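You operate a simulated robot arm through the tools that you are given. There is no shell and no other tool.

You run a simulated robot arm. Do the job below in one go: nothing can be reset, and whatever is moved stays where it is left.

## Task
Clamp and lock the blue casting, brush it, then try NO GO.
Fine: all swarf off with the purple brush, then the orange gauge on the port; both back. Set down upright: purple brush, orange gauge. What is to be rubbed or washed off counts as gone when no trace of it is left.
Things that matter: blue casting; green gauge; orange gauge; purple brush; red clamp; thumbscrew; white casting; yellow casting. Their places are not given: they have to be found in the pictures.

The check looks at the end state, three seconds after you hand in, the way a careful person would. Anything else that was tipped, shoved, dropped, spilled or broken makes it a failure.

## Robot
A 7-joint arm with a three-finger gripper, fixed in place. Base frame: the origin is on the floor under the middle of its stand, x ahead of it, y to its left, z up; the work surface is at about z = 0.82. Units: m, rad, N and s.
It reaches about 1.342 m from its shoulder. Its first joint turns from -2.897 to 2.897 rad. Payload 2.69 kg.
Tool frame: the origin (TCP) lies between the finger pads and is the grasp point; the fingertips stand 0.03 m ahead of it; z points along the fingers, y is the line along which they close. The gripper opens to 0.128 m; its body begins 0.117 m behind the TCP.
Orientation is told as [roll, pitch, yaw] about the base's x, y, z axes, in that order, counted from this pose: with the fingers straight down and closing along the base's y, the tool's x points along the base's -x, its y along +y and its z along -z.

## Interface
- The arm moves only by the tool move_arm. Its argument "rows" is a list of rows, each an object (a shift or turn left out is 0, a gripper value left out holds the last) with "dr": the turn, a rotation vector about the tool's x, y, z in rad, a list of three; "dp": the shift along the tool's x, y, z in m, a list of three; "jaw": the opening, from 0 (shut) to 1 (fully open). In form: [{"dr": [rx, ry, rz], "dp": [x, y, z], "jaw": jaw}, ...]. A call has 1 to 20 rows; each row shifts and turns the commanded pose from where the row before left it, along the tool's axes as they then stand. Each row takes 0.2 s and may step no farther than 0.05 m and 0.15 rad from the row before; otherwise, or with a gripper value out of range, the whole call is refused. Where a pose cannot be reached the arm comes as near as it can. A force on the tool above 60 N (or 10 N above the force at the start of the call, whichever is more), or a blocked arm, ends the call early, and 0.2 s more pass. The fingers move at their own pace (about 0.127 m/s each) and stop on an object; they squeeze with about 44 N. The grip force told is the motor's: it shows also when the fingers shut on nothing. Time passes only in rows, and 0.2 s behind the last, so rows that do not move let the fingers close. It gives the time, the measured TCP pose, the force on the tool (base axes), the opening and the grip force at its end, in the units of the frame above (readings bear some noise), with the torque about the TCP (base axes, N m) and any sound that the robot's microphone picked up.
- Cameras (640 x 400 px; columns grow to the right, rows downward): "scene" is fixed at [0.0509, 0.4993, 1.4651]; the picture's right is [0.18, -0.98, 0.00], its down [-0.52, -0.10, -0.85] and it looks along [0.83, 0.15, -0.53] (base axes); focal length 356 px, centre (320, 200). "wrist" rides on the gripper at [0.058, 0.054, -0.131] in the tool frame; the picture's right is [-0.68, 0.74, 0.00], its down [-0.62, -0.57, -0.55] and it looks along [-0.40, -0.37, 0.84] (tool axes); focal length 234 px, centre (320, 200).
- capture(camera): a new picture of that camera. No time passes.
- move_column(by): moves the trunk up (or, below 0, down) by that many m; the arm rides with it, the base frame stays. It gives what a move gives, with no picture.
- probe_pixels(camera, pixels): for up to 12 pixels [column, row] of the newest picture of that camera ("zoom" is the newest enlarged one), the place [x, y, z] in the base frame of the surface seen there, good to about 0.002 m. No time passes.
- enlarge(camera, box): a new picture of the part [left, top, right, bottom] of that camera's present view, enlarged. No time passes.
- hand_in(): hands the job in; it is judged then, once.

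Leave the gripper open and the arm clear of the work at the hand-in unless told otherwise.

The tools are called after "Emit:" as name(argument=value, ...) on one line, values as JSON. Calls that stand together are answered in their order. move_arm: Moves the arm, as the interface text tells. Its arguments: {"type":"object","properties":{"rows":{"type":"array"}},"required":["rows"]} The other tools are called the same way: move_column (by) moves the trunk up or down; capture (camera) takes a picture; probe_pixels (camera, pixels) gives the place of the surface under pixels of a picture; enlarge (camera, box) takes an enlarged picture of a part of a camera's view; hand_in () hands the job in.

At the start:

```text
time_s: 0.0
tool_pos: [0.6023, 0.5314, 1.1981]
tcp_rot: [-0.006, -0.008, 0.006]
ft_force: [0.1, -0.1, -0.5]
moment: [0.02, 0.01, -0.01]
gripper_width: 0.1281
gripper_force: 0.1
trunk travel left (down, up): [-0.15, 0.2]
```

scene: 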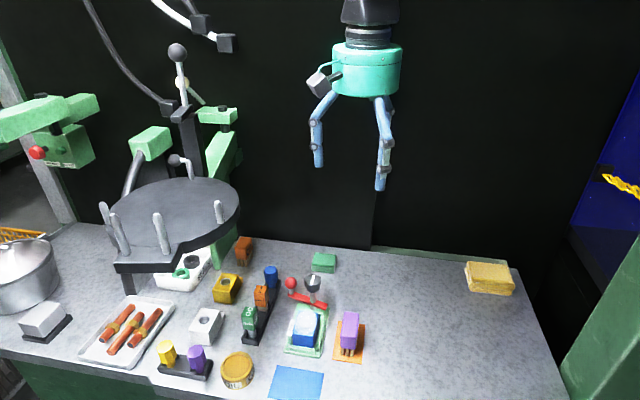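
wrist: 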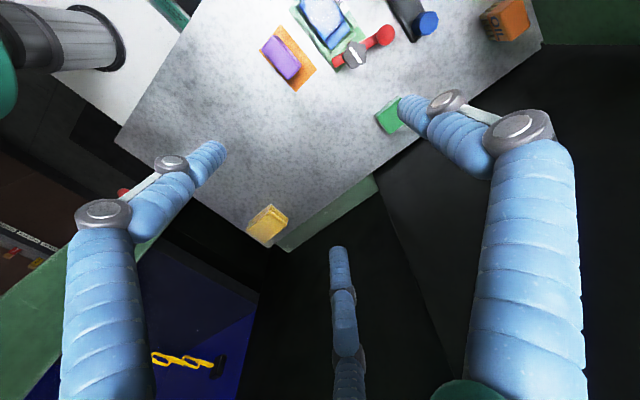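

I can see a bench with a fixture (blue casting inside a green-framed nest near (305,325)), a red lever/clamp, a purple brush on an orange mat at (350,332), and gauges at (250,318)/(262,296). I'll take enlarged pictures of the work area first.

Emit:
enlarge(camera="scene", box=[200, 230, 390, 400])

Emit:
enlarge(camera="scene", box=[265, 260, 385, 370])

Emit:
enlarge(camera="wrist", box=[240, 0, 560, 150])

```text
2.35 times, centred on (295, 315) of scene
```

zoom: 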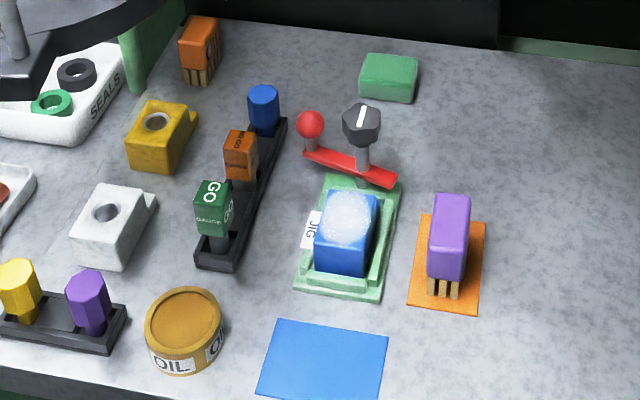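

```text
3.64 times, centred on (325, 315) of scene
```

zoom: 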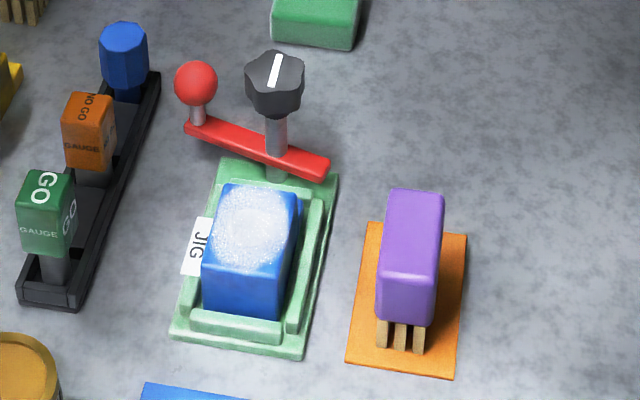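

```text
2.00 times, centred on (400, 75) of wrist
```

zoom: 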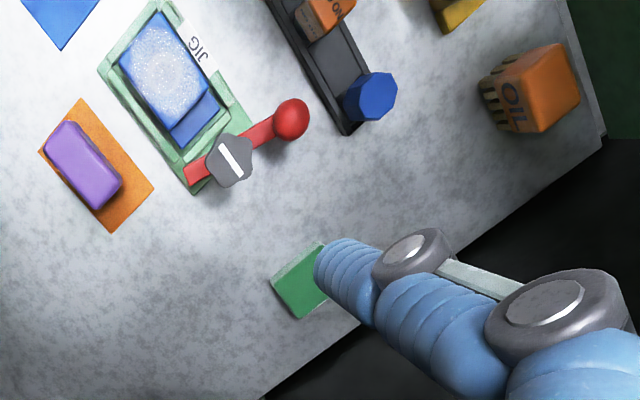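

Now I'll probe the clamp, knob, casting, brush and gauges in this last scene view. I need a fresh scene zoom as the newest enlarged picture.

Emit:
enlarge(camera="scene", box=[270, 265, 350, 365])

Emit:
capture(camera="scene")

```text
4.00 times, centred on (310, 315) of scene
```

zoom: 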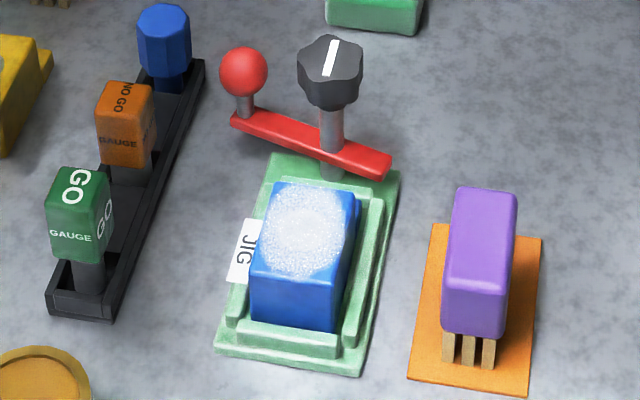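

```text
taken
```

scene: 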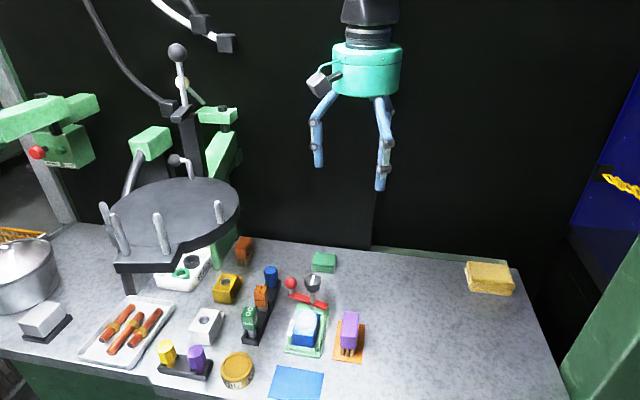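

The zoom is 4× centred on (310,315). I'll probe points on the clamp, thumbscrew and casting, and on the brush and gauges.

Emit:
probe_pixels(camera="zoom", pixels=[[243, 72], [245, 108], [240, 122], [265, 130], [290, 138], [360, 160], [383, 168], [330, 58], [312, 70], [352, 75], [330, 125], [332, 42]])

Emit:
probe_pixels(camera="zoom", pixels=[[278, 188], [350, 190], [255, 270], [335, 282], [300, 235], [290, 310], [280, 165], [390, 180], [222, 345], [355, 365], [290, 355], [350, 250]])

Emit:
probe_pixels(camera="zoom", pixels=[[460, 195], [510, 200], [448, 280], [500, 290], [480, 240], [470, 325], [448, 350], [488, 360], [420, 370], [525, 385], [440, 230], [535, 245]])

Emit:
probe_pixels(camera="zoom", pixels=[[105, 87], [148, 90], [100, 110], [145, 115], [125, 150], [130, 175], [65, 175], [100, 175], [55, 200], [98, 210], [90, 285], [165, 20]])

```text
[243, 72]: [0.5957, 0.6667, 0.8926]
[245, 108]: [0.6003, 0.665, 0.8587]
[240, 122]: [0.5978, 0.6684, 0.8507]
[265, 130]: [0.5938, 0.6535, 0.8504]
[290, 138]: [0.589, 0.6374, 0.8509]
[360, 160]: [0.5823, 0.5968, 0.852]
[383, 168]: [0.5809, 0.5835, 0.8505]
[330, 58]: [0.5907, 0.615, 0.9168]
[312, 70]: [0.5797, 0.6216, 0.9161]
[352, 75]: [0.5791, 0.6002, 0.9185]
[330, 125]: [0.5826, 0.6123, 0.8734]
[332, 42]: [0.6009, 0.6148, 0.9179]
```

```text
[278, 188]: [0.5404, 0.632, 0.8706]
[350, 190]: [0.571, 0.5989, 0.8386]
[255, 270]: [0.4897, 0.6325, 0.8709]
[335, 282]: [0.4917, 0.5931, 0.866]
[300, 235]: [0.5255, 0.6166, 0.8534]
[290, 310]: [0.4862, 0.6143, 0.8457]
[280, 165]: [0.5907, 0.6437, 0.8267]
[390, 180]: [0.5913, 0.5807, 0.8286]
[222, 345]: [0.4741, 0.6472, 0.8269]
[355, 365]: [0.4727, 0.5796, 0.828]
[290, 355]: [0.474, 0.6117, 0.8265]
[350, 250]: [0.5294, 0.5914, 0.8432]
```

```text
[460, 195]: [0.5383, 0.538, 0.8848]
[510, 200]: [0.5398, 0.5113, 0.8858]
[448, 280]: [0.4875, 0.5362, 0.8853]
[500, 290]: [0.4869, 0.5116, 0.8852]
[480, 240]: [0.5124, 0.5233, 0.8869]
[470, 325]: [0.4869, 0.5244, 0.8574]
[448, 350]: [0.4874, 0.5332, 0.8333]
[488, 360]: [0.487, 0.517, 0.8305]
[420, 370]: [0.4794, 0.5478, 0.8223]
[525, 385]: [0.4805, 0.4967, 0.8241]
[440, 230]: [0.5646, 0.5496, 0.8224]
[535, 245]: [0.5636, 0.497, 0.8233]
```

```text
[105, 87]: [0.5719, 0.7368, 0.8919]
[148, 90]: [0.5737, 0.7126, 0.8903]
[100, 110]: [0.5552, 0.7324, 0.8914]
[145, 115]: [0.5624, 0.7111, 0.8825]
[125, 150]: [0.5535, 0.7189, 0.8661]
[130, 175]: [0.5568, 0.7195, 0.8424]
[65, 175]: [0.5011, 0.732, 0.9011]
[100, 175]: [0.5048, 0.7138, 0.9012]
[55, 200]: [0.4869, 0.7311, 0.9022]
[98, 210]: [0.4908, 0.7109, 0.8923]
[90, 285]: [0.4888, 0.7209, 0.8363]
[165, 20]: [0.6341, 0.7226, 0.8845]
```

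Geometry so far: jig about x 0.47–0.595, y 0.58–0.648. Casting block x 0.487–0.541 with top z 0.871, tongue at z 0.839 toward +x. Clamp post near (0.588, 0.613), with the red knob at (0.600, 0.667, 0.892). Before moving in, I'll shut the gripper in free air to see how the three fingers travel.

Emit:
move_arm(rows=[{"jaw": 0.3}, {"jaw": 0.3}, {"jaw": 0.3}, {"jaw": 0.3}])

Emit:
capture(camera="wrist")

Emit:
enlarge(camera="scene", box=[280, 10, 440, 210])

Emit:
move_arm(rows=[{"jaw": 0.0}, {"jaw": 0.0}, {"jaw": 0.0}, {"jaw": 0.0}])

Emit:
capture(camera="wrist")

Emit:
enlarge(camera="scene", box=[280, 10, 440, 210])

```text
time_s: 1.0
tool_pos: [0.6019, 0.5323, 1.1982]
tcp_rot: [-0.005, -0.007, 0.008]
ft_force: [-0.4, 1.1, -0.2]
moment: [0.02, 0.0, 0.01]
gripper_width: 0.0381
gripper_force: 0.0
trunk travel left (down, up): [-0.15, 0.2]
```

```text
taken
```

wrist: 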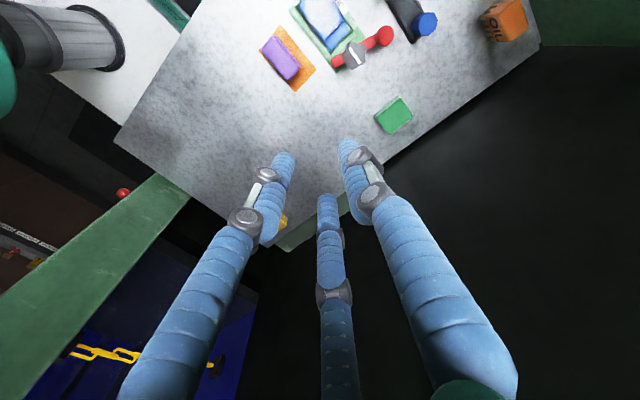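

```text
2.00 times, centred on (360, 110) of scene
```

zoom: 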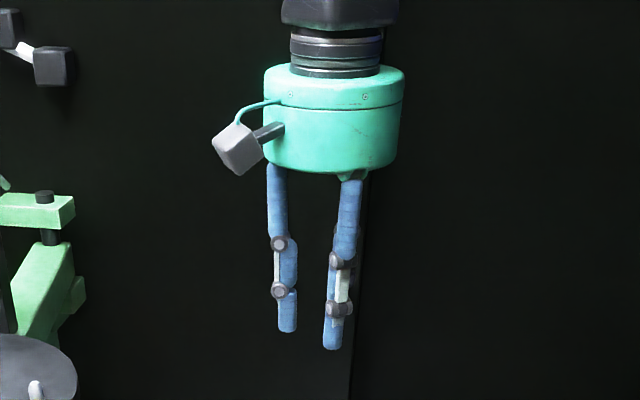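

```text
time_s: 2.0
tool_pos: [0.6027, 0.5316, 1.1984]
tcp_rot: [-0.003, -0.01, 0.007]
ft_force: [-1.2, 0.0, 0.2]
moment: [0.01, 0.04, -0.03]
gripper_width: 0.002
gripper_force: 31.7
trunk travel left (down, up): [-0.15, 0.2]
```

```text
taken
```

wrist: 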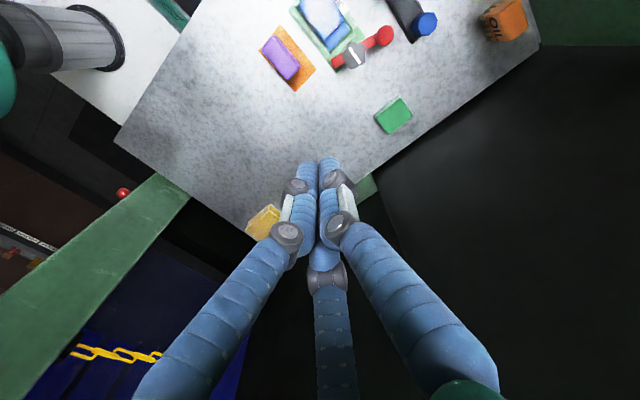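

```text
2.00 times, centred on (360, 110) of scene
```

zoom: 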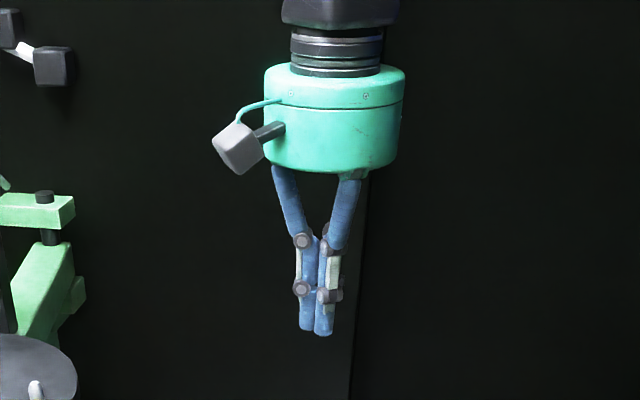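

The gripper centres three fingers (tool +y, and two at ±120°). I'll move the shut gripper to look down at the jig and rack, staying about 0.2 m above everything.

Emit:
move_arm(rows=[{"dp": [0.02, 0.025, 0.02]}, {"dp": [0.02, 0.025, 0.02]}, {"dp": [0.02, 0.025, 0.02]}, {"dp": [0.02, 0.025, 0.02]}, {}])

Emit:
capture(camera="wrist")

```text
time_s: 3.2
tool_pos: [0.5309, 0.6249, 1.1154]
tcp_rot: [0.0, -0.001, 0.002]
ft_force: [0.4, 1.3, -0.3]
moment: [-0.06, 0.0, -0.02]
gripper_width: 0.0021
gripper_force: 31.2
trunk travel left (down, up): [-0.15, 0.2]
```

```text
taken
```

wrist: 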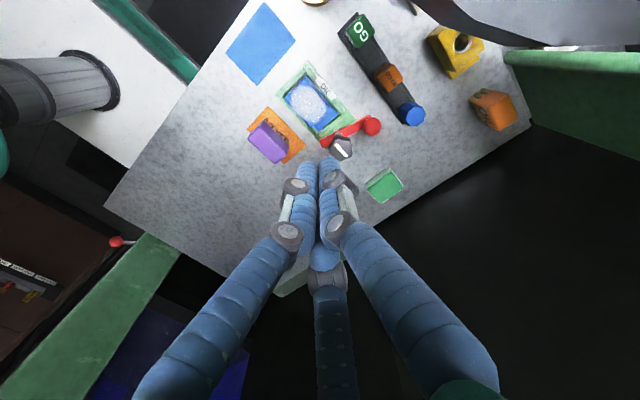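

The jig shows at about (315,105), the rack at (385,75). I'll enlarge both.

Emit:
enlarge(camera="wrist", box=[235, 50, 395, 170])

Emit:
enlarge(camera="wrist", box=[320, 0, 480, 130])

```text
3.33 times, centred on (315, 110) of wrist
```

zoom: 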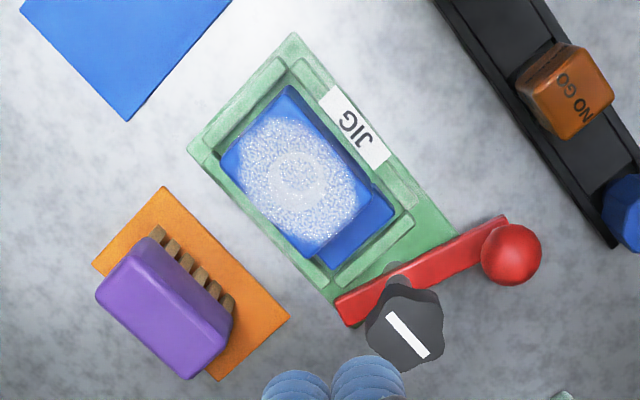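

```text
3.08 times, centred on (400, 65) of wrist
```

zoom: 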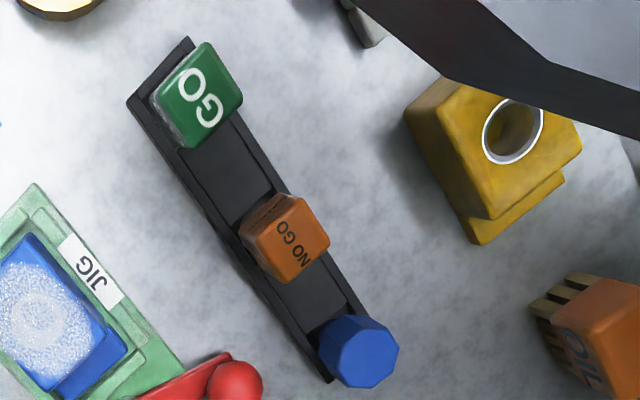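

I see the swarf covering the blue casting's top around the port. I'll probe this overhead view for precise places of clamp, thumbscrew, casting and gauge.

Emit:
enlarge(camera="wrist", box=[235, 50, 395, 170])

Emit:
probe_pixels(camera="zoom", pixels=[[512, 250], [505, 222], [345, 310], [400, 320], [440, 300], [372, 325], [395, 360], [288, 90], [225, 165], [360, 190], [312, 250], [298, 180]])

Emit:
probe_pixels(camera="zoom", pixels=[[298, 165], [275, 200], [320, 160], [345, 230], [380, 215], [340, 260], [565, 75], [530, 70], [600, 85], [560, 135], [575, 50], [410, 365]])

Emit:
probe_pixels(camera="zoom", pixels=[[160, 250], [105, 290], [185, 365], [225, 325], [165, 310], [228, 300], [210, 285], [160, 235], [95, 262], [165, 190], [285, 318], [216, 380]])

```text
3.33 times, centred on (315, 110) of wrist
```

zoom: 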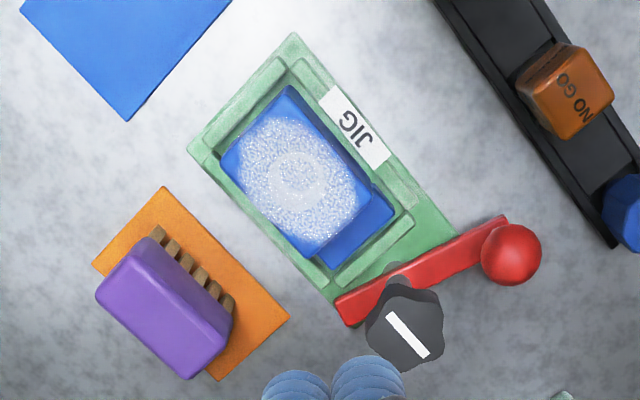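

```text
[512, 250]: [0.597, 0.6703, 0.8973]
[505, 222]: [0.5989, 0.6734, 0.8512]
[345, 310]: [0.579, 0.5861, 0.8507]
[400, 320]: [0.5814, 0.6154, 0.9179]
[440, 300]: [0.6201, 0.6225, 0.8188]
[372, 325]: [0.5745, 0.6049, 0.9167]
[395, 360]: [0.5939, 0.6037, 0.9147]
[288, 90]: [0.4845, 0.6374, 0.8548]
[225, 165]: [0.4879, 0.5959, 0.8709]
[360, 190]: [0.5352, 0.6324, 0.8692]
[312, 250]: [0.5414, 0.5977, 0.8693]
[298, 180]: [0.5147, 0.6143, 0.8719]
```

```text
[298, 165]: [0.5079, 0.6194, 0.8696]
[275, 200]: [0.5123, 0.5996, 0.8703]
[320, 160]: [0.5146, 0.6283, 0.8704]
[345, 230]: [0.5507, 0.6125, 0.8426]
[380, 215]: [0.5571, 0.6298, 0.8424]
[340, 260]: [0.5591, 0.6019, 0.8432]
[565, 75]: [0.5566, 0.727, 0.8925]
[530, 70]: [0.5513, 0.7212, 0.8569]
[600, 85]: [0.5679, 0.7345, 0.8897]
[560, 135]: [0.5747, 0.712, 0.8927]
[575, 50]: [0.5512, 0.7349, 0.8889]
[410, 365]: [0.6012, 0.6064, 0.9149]
```

```text
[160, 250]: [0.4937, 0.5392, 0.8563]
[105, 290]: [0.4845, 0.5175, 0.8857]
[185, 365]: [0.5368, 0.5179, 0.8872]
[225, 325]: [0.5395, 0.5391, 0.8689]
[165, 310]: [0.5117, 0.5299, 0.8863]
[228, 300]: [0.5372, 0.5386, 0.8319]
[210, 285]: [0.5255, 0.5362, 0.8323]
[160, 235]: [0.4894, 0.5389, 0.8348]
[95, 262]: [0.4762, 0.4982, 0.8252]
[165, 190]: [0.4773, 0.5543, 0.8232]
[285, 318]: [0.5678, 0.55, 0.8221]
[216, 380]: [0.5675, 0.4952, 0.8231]
```

Let me probe the green block behind the clamp (wrist px around (385,185), scene (323,262)), since the clamp handle will swing toward it, plus the blue-topped piece on the rack.

Emit:
enlarge(camera="scene", box=[230, 230, 350, 320])

Emit:
probe_pixels(camera="scene", pixels=[[314, 255], [334, 255], [313, 269], [334, 271], [323, 262], [265, 268], [276, 268], [271, 285], [243, 340], [260, 345], [275, 290], [262, 320]])

```text
4.44 times, centred on (290, 275) of scene
```

zoom: 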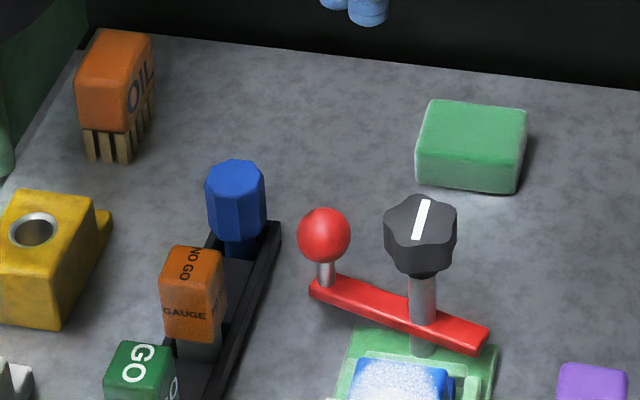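

```text
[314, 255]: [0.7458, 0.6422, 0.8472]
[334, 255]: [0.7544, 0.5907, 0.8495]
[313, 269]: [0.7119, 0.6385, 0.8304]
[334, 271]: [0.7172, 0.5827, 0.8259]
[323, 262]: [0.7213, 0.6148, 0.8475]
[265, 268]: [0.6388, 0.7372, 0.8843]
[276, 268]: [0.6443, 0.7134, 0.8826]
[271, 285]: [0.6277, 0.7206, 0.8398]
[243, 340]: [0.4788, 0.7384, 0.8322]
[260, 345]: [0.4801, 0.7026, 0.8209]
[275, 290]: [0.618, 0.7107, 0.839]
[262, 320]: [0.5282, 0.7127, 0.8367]
```

Clear: green block is low (z 0.848, x ≥ 0.712). Now I move above the red knob at about (0.602, 0.669), open to ~45 mm, and turn yaw slightly (−0.1).

Emit:
move_arm(rows=[{"dp": [-0.024, 0.015, 0.0], "jaw": 0.36}, {"dp": [-0.024, 0.015, 0.0]}, {"dp": [-0.023, 0.014, 0.02], "dr": [0, 0, 0.1]}, {"dp": [0, 0, 0.04]}, {"dp": [0, 0, 0.04]}, {"dp": [0, 0, 0.03]}, {}])

Emit:
capture(camera="wrist")

Emit:
enlarge(camera="scene", box=[230, 180, 370, 320])

```text
time_s: 4.8
tool_pos: [0.6013, 0.6689, 0.9835]
tcp_rot: [0.0, 0.001, -0.095]
ft_force: [0.1, 0.0, -0.1]
moment: [-0.02, 0.02, 0.0]
gripper_width: 0.046
gripper_force: 0.0
trunk travel left (down, up): [-0.15, 0.2]
```

```text
taken
```

wrist: 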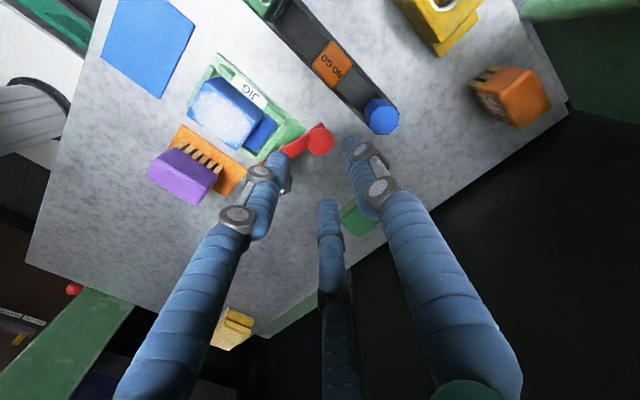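

```text
2.86 times, centred on (300, 250) of scene
```

zoom: 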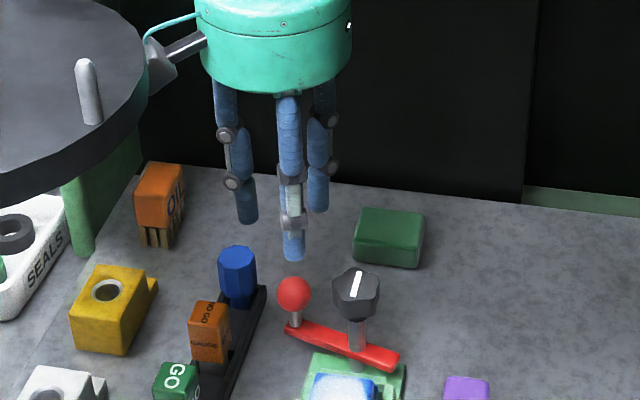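

The camera box on the gripper looks close in the picture to the grey turntable at the left. I'll probe the turntable's edge to make sure of the distance.

Emit:
capture(camera="scene")

Emit:
probe_pixels(camera="scene", pixels=[[236, 195], [230, 220], [180, 195], [160, 235], [240, 190], [215, 240], [225, 210], [285, 195], [310, 240], [330, 235], [235, 240], [253, 200]])

```text
taken
```

scene: 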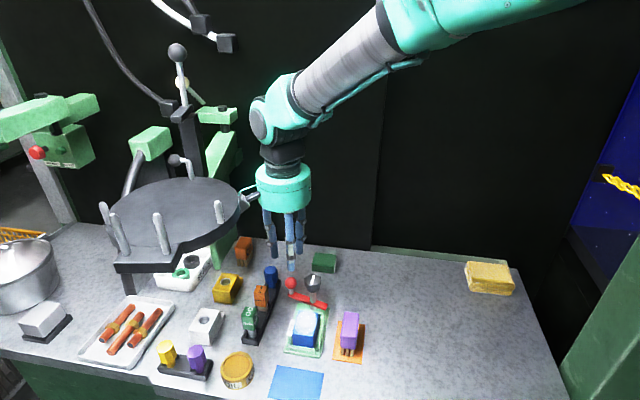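

```text
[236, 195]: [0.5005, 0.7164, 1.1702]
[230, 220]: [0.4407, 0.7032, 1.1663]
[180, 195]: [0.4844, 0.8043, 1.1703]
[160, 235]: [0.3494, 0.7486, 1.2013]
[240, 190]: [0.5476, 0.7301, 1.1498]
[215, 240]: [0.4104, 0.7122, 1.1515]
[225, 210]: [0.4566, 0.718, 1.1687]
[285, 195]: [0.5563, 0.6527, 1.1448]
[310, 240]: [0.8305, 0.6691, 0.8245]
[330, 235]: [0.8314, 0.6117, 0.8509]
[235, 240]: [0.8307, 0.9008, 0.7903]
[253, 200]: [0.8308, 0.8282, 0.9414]
```

The turntable is actually raised at z ≈ 1.17 near (0.44–0.50, 0.72–0.80), close to the gripper's upper body. I'll map its rim more fully before going lower.

Emit:
enlarge(camera="scene", box=[90, 160, 300, 300])

Emit:
probe_pixels(camera="scene", pixels=[[175, 180], [205, 181], [225, 187], [239, 202], [232, 222], [220, 208], [219, 215], [185, 250], [150, 262], [140, 200], [120, 225], [158, 225]])

Emit:
probe_pixels(camera="scene", pixels=[[218, 203], [105, 210], [115, 225], [120, 255], [170, 258], [200, 245], [238, 210], [130, 285], [185, 262], [221, 228], [200, 215], [150, 205]])

```text
2.86 times, centred on (195, 230) of scene
```

zoom: 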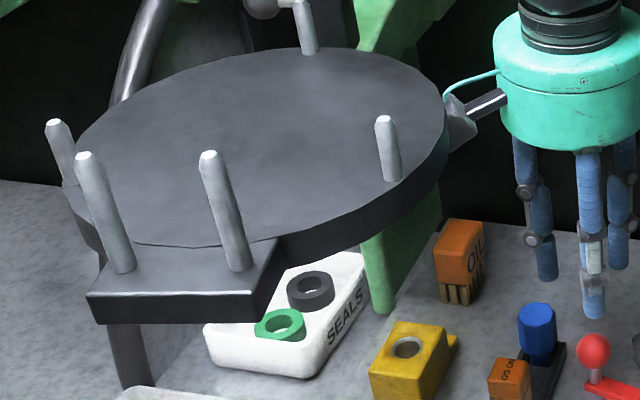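

```text
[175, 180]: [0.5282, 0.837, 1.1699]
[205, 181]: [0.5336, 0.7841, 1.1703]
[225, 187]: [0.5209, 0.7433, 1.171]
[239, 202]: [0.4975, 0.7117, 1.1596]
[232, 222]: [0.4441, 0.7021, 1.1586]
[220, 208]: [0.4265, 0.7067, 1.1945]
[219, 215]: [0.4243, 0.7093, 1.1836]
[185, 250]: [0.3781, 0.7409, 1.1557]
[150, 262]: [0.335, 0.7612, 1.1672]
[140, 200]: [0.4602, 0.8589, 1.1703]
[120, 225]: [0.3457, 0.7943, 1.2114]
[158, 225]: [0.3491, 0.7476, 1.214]
```

```text
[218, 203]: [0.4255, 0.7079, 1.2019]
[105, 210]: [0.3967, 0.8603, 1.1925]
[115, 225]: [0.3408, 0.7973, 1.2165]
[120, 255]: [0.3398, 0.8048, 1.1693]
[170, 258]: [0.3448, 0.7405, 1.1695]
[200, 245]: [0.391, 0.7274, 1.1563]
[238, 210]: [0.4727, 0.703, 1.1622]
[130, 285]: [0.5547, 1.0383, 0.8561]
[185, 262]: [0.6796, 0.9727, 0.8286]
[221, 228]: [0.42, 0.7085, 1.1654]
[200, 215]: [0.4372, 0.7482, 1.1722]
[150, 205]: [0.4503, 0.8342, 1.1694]
```

Turntable: about radius 0.097 m around (0.437, 0.795), z 1.14–1.22. The gripper's present column is clear of it. I'll check the red knob again in the close wrist view (px (320,140)) before descending.

Emit:
enlarge(camera="wrist", box=[180, 60, 420, 210])

Emit:
probe_pixels(camera="wrist", pixels=[[320, 139], [310, 139], [331, 139], [320, 129], [320, 151], [381, 116], [370, 110], [392, 120], [298, 148], [335, 62], [335, 75], [345, 55]])

```text
2.67 times, centred on (300, 135) of wrist
```

zoom: 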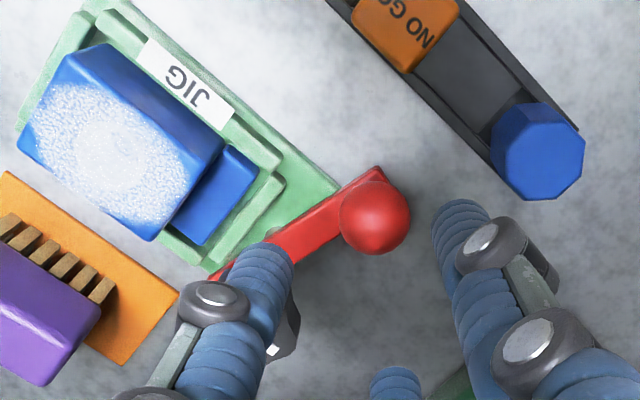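

```text
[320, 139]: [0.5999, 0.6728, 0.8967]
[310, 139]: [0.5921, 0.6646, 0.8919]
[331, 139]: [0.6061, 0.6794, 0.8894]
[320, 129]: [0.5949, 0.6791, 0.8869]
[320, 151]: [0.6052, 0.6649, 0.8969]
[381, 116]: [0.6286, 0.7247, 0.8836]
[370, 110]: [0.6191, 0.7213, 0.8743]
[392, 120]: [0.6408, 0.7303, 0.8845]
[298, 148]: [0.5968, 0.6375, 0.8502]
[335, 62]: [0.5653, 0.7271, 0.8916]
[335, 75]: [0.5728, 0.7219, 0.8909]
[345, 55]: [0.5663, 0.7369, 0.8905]
```

The knob centre is about (0.602, 0.670, 0.886), radius 12 mm. I descend to TCP z ≈ 0.891 (tips at 0.861, above the bar at 0.851).

Emit:
move_arm(rows=[{"dp": [-0.001, 0.001, 0.03]}, {"dp": [0, 0, 0.03]}, {"dp": [0, 0, 0.02]}, {"dp": [0, 0, 0.012]}, {}])

Emit:
capture(camera="wrist")

Emit:
enlarge(camera="scene", box=[220, 160, 360, 340])

```text
time_s: 6.0
tool_pos: [0.6043, 0.6705, 0.8938]
tcp_rot: [-0.002, 0.001, -0.095]
ft_force: [0.8, -0.3, 0.0]
moment: [0.05, -0.02, 0.02]
gripper_width: 0.0461
gripper_force: 0.2
trunk travel left (down, up): [-0.15, 0.2]
```

```text
taken
```

wrist: 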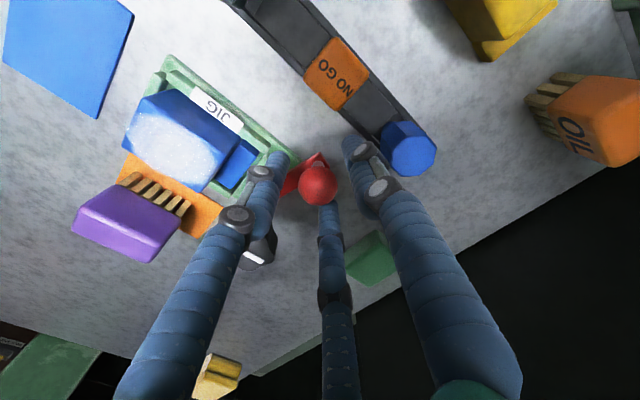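

```text
2.22 times, centred on (290, 250) of scene
```

zoom: 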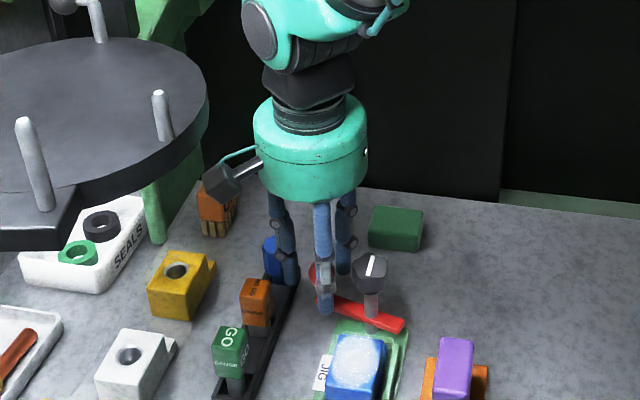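

The knob sits between the three fingers. I close on it.

Emit:
move_arm(rows=[{"jaw": 0.12}, {"jaw": 0.12}, {"jaw": 0.12}])

```text
time_s: 6.8
tool_pos: [0.6043, 0.6694, 0.8938]
tcp_rot: [-0.001, 0.0, -0.096]
ft_force: [2.4, -5.6, -0.3]
moment: [-0.09, -0.03, 0.02]
gripper_width: 0.0283
gripper_force: 9.8
trunk travel left (down, up): [-0.15, 0.2]
```

Grip has started (28 mm). I let it settle, then test the first few degrees of the swing: clockwise around the post at about (0.588, 0.613), with the gripper turning with the bar.

Emit:
move_arm(rows=[{"jaw": 0.1}, {"jaw": 0.1}, {"dp": [-0.0059, -0.0012, 0], "dr": [0, 0, 0.1047]}, {"dp": [-0.0059, -0.0012, 0], "dr": [0, 0, 0.1047]}, {}])

Emit:
enlarge(camera="scene", box=[220, 200, 360, 340])

```text
time_s: 8.0
tool_pos: [0.6145, 0.6645, 0.8941]
tcp_rot: [-0.002, 0.0, -0.306]
ft_force: [-2.1, -6.2, -5.2]
moment: [-0.01, 0.08, 0.02]
gripper_width: 0.0274
gripper_force: 11.0
trunk travel left (down, up): [-0.15, 0.2]
```

```text
2.86 times, centred on (290, 270) of scene
```

zoom: 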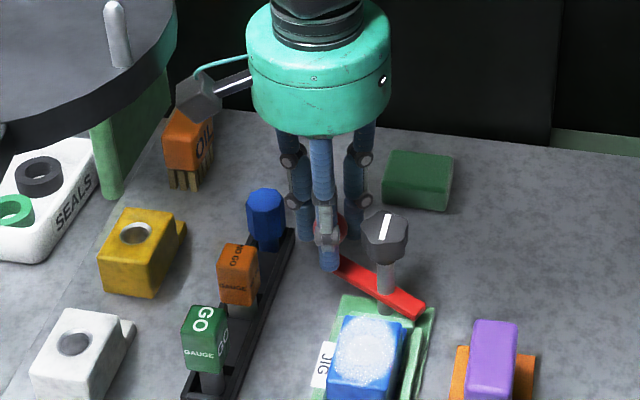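

The clamp swings freely. I continue with five more steps.

Emit:
move_arm(rows=[{"dp": [-0.0059, -0.0014, 0], "dr": [0, 0, 0.1047]}, {"dp": [-0.0059, -0.0014, 0], "dr": [0, 0, 0.1047]}, {"dp": [-0.0059, -0.0013, 0], "dr": [0, 0, 0.1047]}, {"dp": [-0.0059, -0.0013, 0], "dr": [0, 0, 0.1047]}, {"dp": [-0.0059, -0.0013, 0], "dr": [0, 0, 0.1047]}, {}])

Emit:
enlarge(camera="scene", box=[240, 200, 380, 340])

```text
time_s: 9.4
tool_pos: [0.6369, 0.6447, 0.8934]
tcp_rot: [0.001, -0.001, -0.831]
ft_force: [-8.5, -4.4, -4.6]
moment: [0.05, 0.09, -0.04]
gripper_width: 0.0263
gripper_force: 44.4
trunk travel left (down, up): [-0.15, 0.2]
```

```text
2.86 times, centred on (310, 270) of scene
```

zoom: 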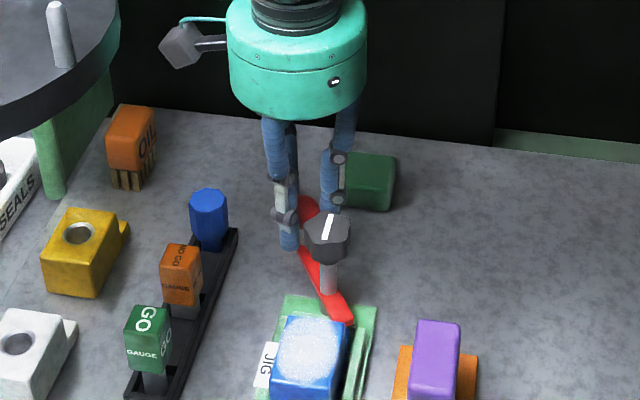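

About 33° left to point the handle straight back (+x) and the short end over the casting's tongue. I continue.

Emit:
move_arm(rows=[{"dp": [-0.0058, -0.0018, 0], "dr": [0, 0, 0.1047]}, {"dp": [-0.0058, -0.0018, 0], "dr": [0, 0, 0.1047]}, {"dp": [-0.0058, -0.0014, 0], "dr": [0, 0, 0.1047]}, {"dp": [-0.0058, -0.0014, 0], "dr": [0, 0, 0.1047]}, {}])

Emit:
enlarge(camera="scene", box=[240, 220, 380, 360])

```text
time_s: 10.6
tool_pos: [0.6441, 0.6224, 0.8931]
tcp_rot: [0.002, 0.0, -1.25]
ft_force: [5.3, 6.7, -9.0]
moment: [0.18, -0.2, -0.23]
gripper_width: 0.0261
gripper_force: 44.8
trunk travel left (down, up): [-0.15, 0.2]
```

```text
2.86 times, centred on (310, 290) of scene
```

zoom: 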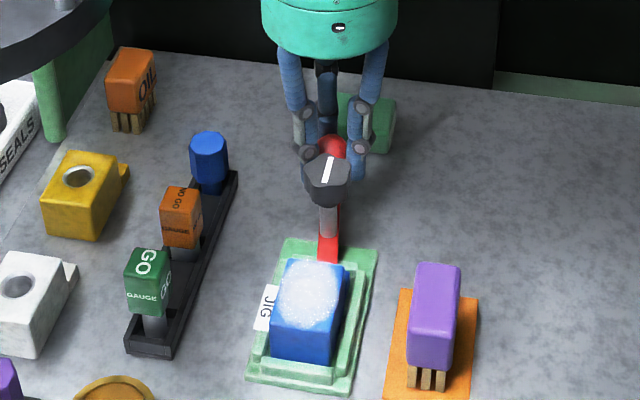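

The short end now lies over the tongue. Handle angle is about 9° from straight back; I go on gently to see whether there is a stop.

Emit:
move_arm(rows=[{"dp": [-0.0029, -0.0003, 0], "dr": [0, 0, 0.052]}, {"dp": [-0.0029, -0.0003, 0], "dr": [0, 0, 0.052]}, {}])

Emit:
enlarge(camera="scene", box=[270, 250, 370, 350])

```text
time_s: 11.4
tool_pos: [0.6453, 0.6172, 0.8941]
tcp_rot: [0.0, 0.001, -1.354]
ft_force: [-2.0, 7.8, -1.5]
moment: [0.11, 0.13, -0.45]
gripper_width: 0.0263
gripper_force: 45.0
trunk travel left (down, up): [-0.15, 0.2]
```

```text
4.00 times, centred on (320, 300) of scene
```

zoom: 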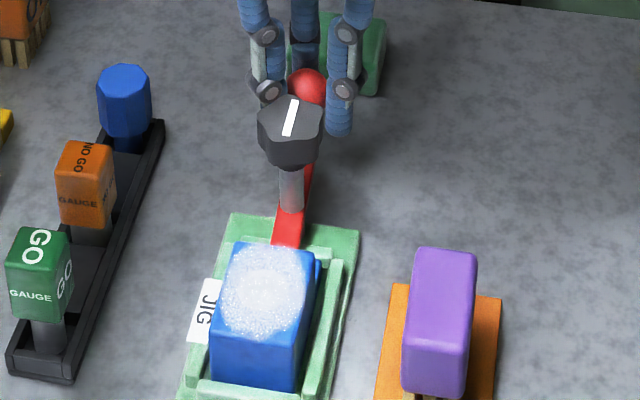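

The bar looks aligned with the jig. I'll probe the bar's short end and its visible long side, plus the knob, to measure its angle.

Emit:
probe_pixels(camera="zoom", pixels=[[276, 238], [300, 242], [288, 240], [280, 222], [302, 222], [308, 190], [309, 178], [306, 85], [292, 190], [290, 118], [262, 130], [318, 130]])

Emit:
capture(camera="wrist")

```text
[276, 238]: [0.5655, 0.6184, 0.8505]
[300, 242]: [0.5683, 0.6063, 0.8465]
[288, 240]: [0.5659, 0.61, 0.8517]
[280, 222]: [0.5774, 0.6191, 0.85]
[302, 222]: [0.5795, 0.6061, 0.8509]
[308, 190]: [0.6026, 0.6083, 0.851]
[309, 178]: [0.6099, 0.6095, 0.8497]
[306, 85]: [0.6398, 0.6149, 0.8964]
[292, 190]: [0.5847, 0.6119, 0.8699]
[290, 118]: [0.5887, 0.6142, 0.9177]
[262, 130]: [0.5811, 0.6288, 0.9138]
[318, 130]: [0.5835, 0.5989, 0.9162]
```

```text
taken
```

wrist: 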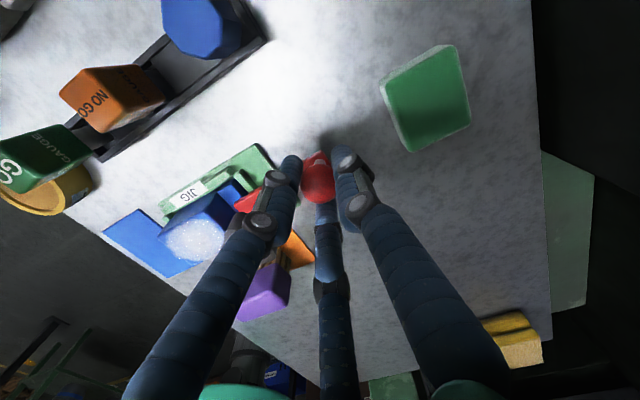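

The bar is still about 5° off straight. I'll move one more small step.

Emit:
move_arm(rows=[{"dp": [-0.0025, -0.0002, 0], "dr": [0, 0, 0.045]}, {"dp": [-0.0025, -0.0002, 0], "dr": [0, 0, 0.045]}, {}, {}])

Emit:
enlarge(camera="scene", box=[270, 250, 370, 350])

Emit:
probe_pixels(camera="zoom", pixels=[[276, 238], [300, 242], [278, 230], [282, 222], [302, 222], [308, 190], [309, 178], [302, 232], [307, 200], [306, 210], [306, 85], [285, 215]])

```text
time_s: 12.4
tool_pos: [0.6438, 0.6139, 0.8938]
tcp_rot: [-0.001, 0.001, -1.443]
ft_force: [-8.5, 33.6, -2.3]
moment: [0.63, 0.08, -0.05]
gripper_width: 0.026
gripper_force: 45.0
trunk travel left (down, up): [-0.15, 0.2]
```

```text
4.00 times, centred on (320, 300) of scene
```

zoom: 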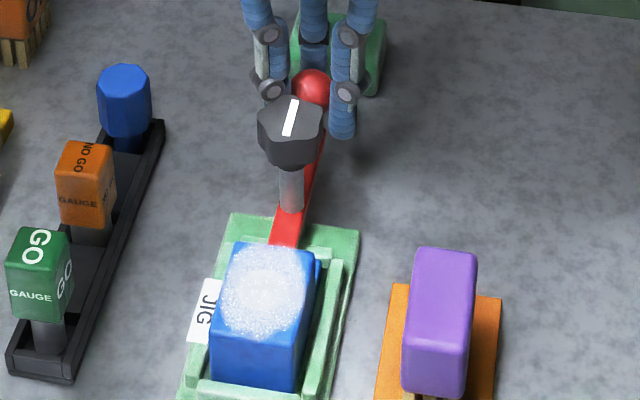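

```text
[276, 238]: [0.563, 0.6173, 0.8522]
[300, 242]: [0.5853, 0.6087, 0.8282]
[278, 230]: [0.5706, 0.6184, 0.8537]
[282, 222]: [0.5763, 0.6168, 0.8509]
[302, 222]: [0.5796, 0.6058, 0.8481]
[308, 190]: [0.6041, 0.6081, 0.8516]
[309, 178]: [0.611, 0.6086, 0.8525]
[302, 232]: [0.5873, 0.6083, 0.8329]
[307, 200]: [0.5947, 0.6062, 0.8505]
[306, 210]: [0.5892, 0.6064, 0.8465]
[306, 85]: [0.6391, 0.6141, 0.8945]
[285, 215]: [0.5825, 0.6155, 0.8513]
```

The side force jumped to 34 N with no further turn: the clamp has reached its stop, pointing straight back. I relax by 1.5 mm, open and rise.

Emit:
move_arm(rows=[{"dp": [0.0015, 0, 0]}, {"jaw": 0.36}, {"jaw": 0.36}, {}, {"dp": [0, 0, -0.03]}, {"dp": [0, 0, -0.03]}, {"dp": [0, 0, -0.03]}, {}])

Emit:
capture(camera="wrist")

Emit:
enlarge(camera="scene", box=[270, 250, 370, 350])

```text
time_s: 14.2
tool_pos: [0.6455, 0.6111, 0.984]
tcp_rot: [0.0, 0.002, -1.442]
ft_force: [0.2, -0.7, 1.7]
moment: [0.03, 0.01, 0.02]
gripper_width: 0.046
gripper_force: 0.1
trunk travel left (down, up): [-0.15, 0.2]
```

```text
taken
```

wrist: 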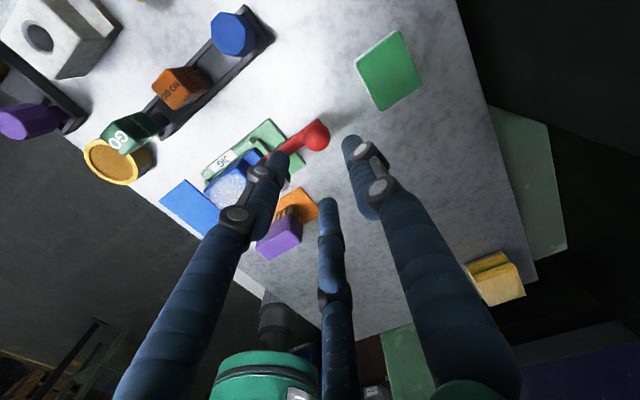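

```text
4.00 times, centred on (320, 300) of scene
```

zoom: 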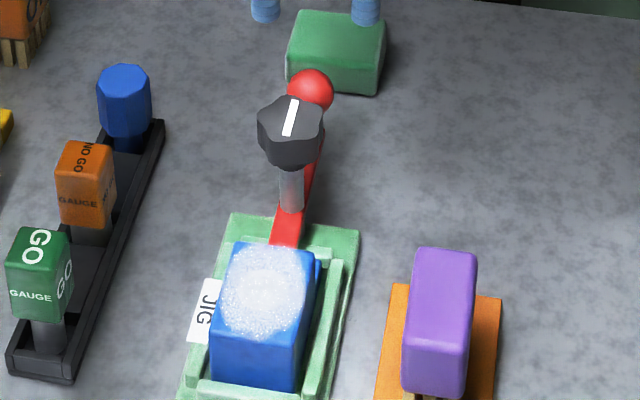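

The clamp stays put. Now the thumbscrew: I probe its top outline and the white line's ends to get its centre and angle.

Emit:
enlarge(camera="scene", box=[295, 265, 335, 305])

Emit:
probe_pixels(camera="scene", pixels=[[313, 275], [312, 283], [305, 281], [320, 281], [312, 279]])

```text
10.00 times, centred on (315, 285) of scene
```

zoom: 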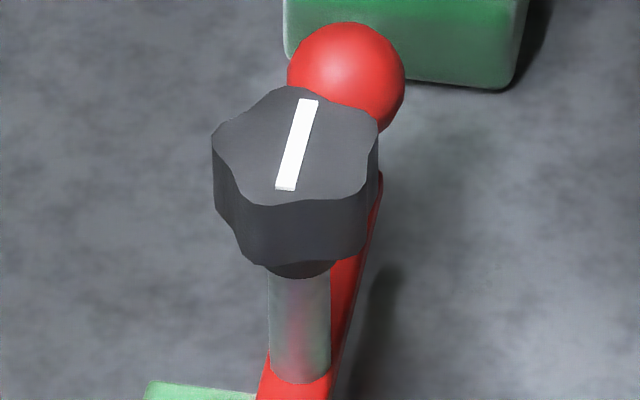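

```text
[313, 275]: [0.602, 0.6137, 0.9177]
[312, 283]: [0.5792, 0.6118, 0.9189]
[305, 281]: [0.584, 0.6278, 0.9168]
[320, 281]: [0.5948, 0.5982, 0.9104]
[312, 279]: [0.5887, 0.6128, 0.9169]
```

Emit:
probe_pixels(camera="zoom", pixels=[[218, 135], [372, 130], [295, 92], [290, 198], [309, 102], [285, 186], [362, 195], [230, 180], [378, 165], [300, 235], [300, 320], [297, 147]])

```text
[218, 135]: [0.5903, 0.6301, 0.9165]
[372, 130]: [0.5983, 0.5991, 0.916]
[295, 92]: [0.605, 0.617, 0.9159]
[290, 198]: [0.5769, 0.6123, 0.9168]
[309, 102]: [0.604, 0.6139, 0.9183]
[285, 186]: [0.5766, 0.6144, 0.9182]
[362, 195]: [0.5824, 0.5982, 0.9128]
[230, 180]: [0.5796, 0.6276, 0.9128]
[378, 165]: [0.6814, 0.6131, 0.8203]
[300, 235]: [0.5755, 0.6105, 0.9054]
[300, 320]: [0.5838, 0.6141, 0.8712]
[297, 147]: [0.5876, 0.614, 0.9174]
```

Thumbscrew centre ≈ (0.590, 0.6137), z 0.897–0.917, with the white line along x. I move above it and turn the wrist back to yaw ≈ +0.6 so there's room for clockwise turning.

Emit:
move_arm(rows=[{"dp": [0.0048, -0.0274, 0]}, {"dp": [0.0049, -0.0273, 0]}, {"dr": [0, 0, -0.146]}, {"dr": [0, 0, -0.146]}, {"dr": [0, 0, -0.146]}, {"dr": [0, 0, -0.146]}, {"dr": [0, 0, -0.146]}, {"dr": [0, 0, -0.146]}, {"dr": [0, 0, -0.146]}, {"dr": [0, 0, -0.146]}, {"dr": [0, 0, -0.146]}, {"dr": [0, 0, -0.146]}, {"dr": [0, 0, -0.146]}, {"dr": [0, 0, -0.146]}, {"dr": [0, 0, -0.146]}, {"dr": [0, 0, -0.146]}, {}])

Emit:
capture(camera="wrist")

Emit:
capture(camera="scene")

```text
time_s: 17.8
tool_pos: [0.5884, 0.6148, 0.9836]
tcp_rot: [0.001, -0.001, 0.606]
ft_force: [0.2, -0.4, -0.5]
moment: [0.02, -0.01, 0.01]
gripper_width: 0.046
gripper_force: 0.0
trunk travel left (down, up): [-0.15, 0.2]
```

```text
taken
```

wrist: 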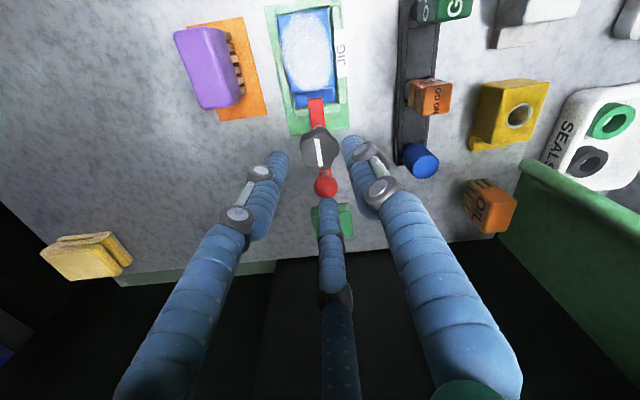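

```text
taken
```

scene: 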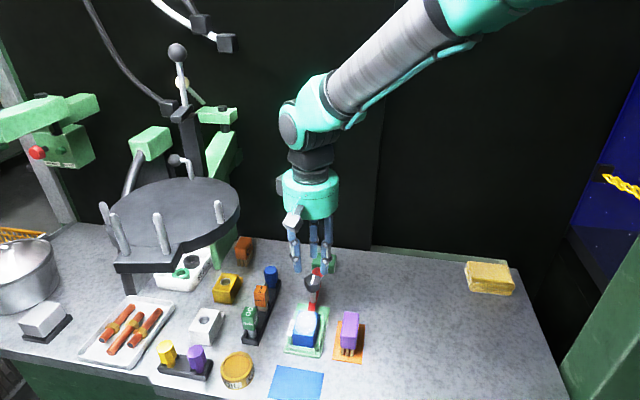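

A finger would point at the red knob here, so I turn a further 0.45 rad, so the gap faces the knob, and recheck position.

Emit:
move_arm(rows=[{"dr": [0, 0, -0.145]}, {"dr": [0, 0, -0.145]}, {"dr": [0, 0, -0.145]}, {"dp": [0, 0, 0.02]}, {}])

Emit:
capture(camera="wrist")

Emit:
probe_pixels(camera="wrist", pixels=[[320, 150], [322, 175], [316, 160], [325, 165]])

```text
time_s: 19.0
tool_pos: [0.588, 0.6149, 0.9621]
tcp_rot: [-0.001, 0.0, 1.04]
ft_force: [0.7, 0.1, -0.2]
moment: [-0.04, 0.0, -0.02]
gripper_width: 0.0462
gripper_force: 0.0
trunk travel left (down, up): [-0.15, 0.2]
```

```text
taken
```

wrist: 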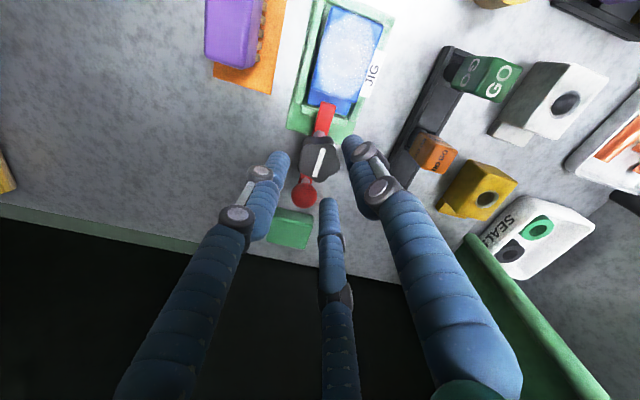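

```text
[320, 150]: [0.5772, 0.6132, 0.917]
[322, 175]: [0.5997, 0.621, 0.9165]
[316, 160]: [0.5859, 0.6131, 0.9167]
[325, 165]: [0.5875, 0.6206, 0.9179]
```

Emit:
enlarge(camera="wrist", box=[280, 120, 360, 220])

```text
4.00 times, centred on (320, 170) of wrist
```

zoom: 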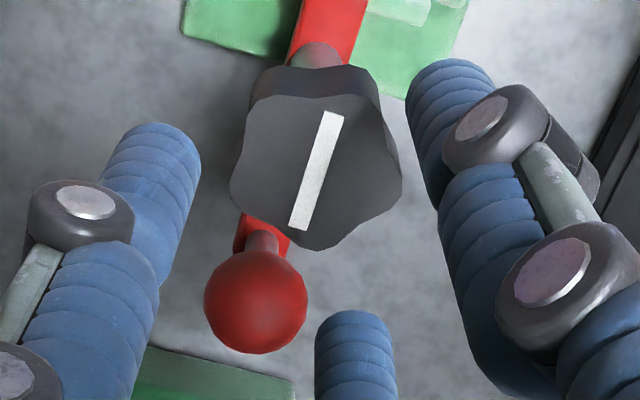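

Emit:
probe_pixels(camera="zoom", pixels=[[237, 190], [397, 185], [315, 244], [254, 105], [368, 98], [333, 116], [299, 226], [316, 170], [255, 295], [315, 95]])

```text
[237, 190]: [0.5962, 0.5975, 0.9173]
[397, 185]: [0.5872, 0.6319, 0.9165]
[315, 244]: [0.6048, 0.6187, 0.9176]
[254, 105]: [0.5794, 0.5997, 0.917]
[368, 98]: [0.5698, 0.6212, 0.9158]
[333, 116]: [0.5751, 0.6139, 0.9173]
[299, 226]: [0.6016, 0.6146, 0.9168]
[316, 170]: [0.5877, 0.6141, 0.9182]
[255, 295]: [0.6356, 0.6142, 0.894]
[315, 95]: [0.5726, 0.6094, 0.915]
```

Centre from five lobe tips is (0.588, 0.614); TCP is right over it. I descend to z ≈ 0.922 and close.

Emit:
move_arm(rows=[{"dp": [0.0008, 0, 0.02]}, {"dp": [0, 0, 0.02]}, {}, {"jaw": 0.15}, {"jaw": 0.15}, {"jaw": 0.15}, {}])

Emit:
capture(camera="wrist")

```text
time_s: 20.6
tool_pos: [0.5895, 0.6145, 0.9245]
tcp_rot: [-0.001, 0.0, 1.039]
ft_force: [4.0, 3.3, 3.7]
moment: [0.11, -0.12, -0.01]
gripper_width: 0.0341
gripper_force: 45.3
trunk travel left (down, up): [-0.15, 0.2]
```

```text
taken
```

wrist: 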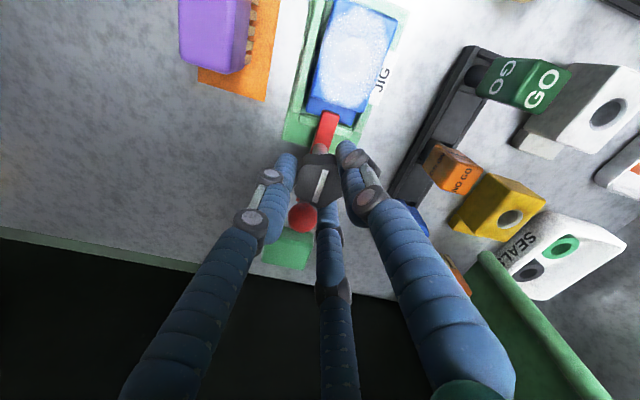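

The thumbscrew is gripped (34 mm). I turn clockwise 0.6 rad and read the torque.

Emit:
move_arm(rows=[{"dr": [0, 0, 0.1]}, {"dr": [0, 0, 0.1]}, {"dr": [0, 0, 0.1]}, {"dr": [0, 0, 0.1]}, {"dr": [0, 0, 0.1]}, {"dr": [0, 0, 0.1]}, {}])

Emit:
enlarge(camera="wrist", box=[260, 110, 380, 230])

Emit:
enlarge(camera="scene", box=[280, 250, 350, 320])

```text
time_s: 22.2
tool_pos: [0.5882, 0.6141, 0.9239]
tcp_rot: [0.0, 0.001, 0.438]
ft_force: [6.4, 2.9, 4.9]
moment: [0.04, -0.08, -0.02]
gripper_width: 0.0341
gripper_force: 45.2
trunk travel left (down, up): [-0.15, 0.2]
```

```text
3.33 times, centred on (320, 170) of wrist
```

zoom: 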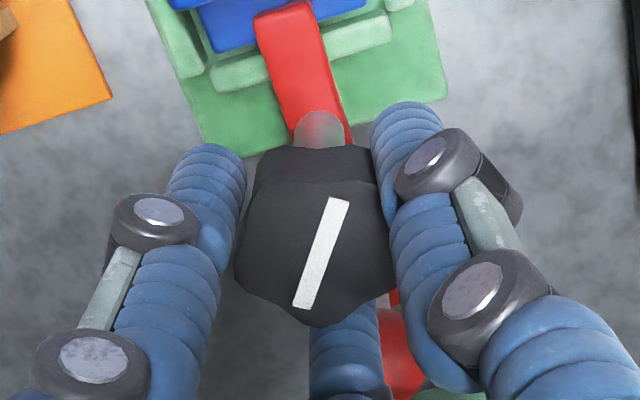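

```text
5.71 times, centred on (315, 285) of scene
```

zoom: 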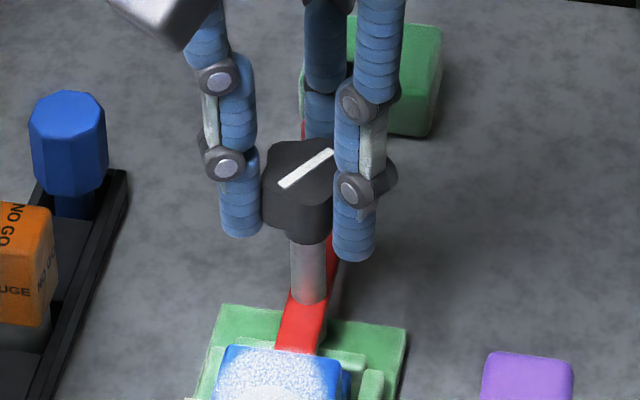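

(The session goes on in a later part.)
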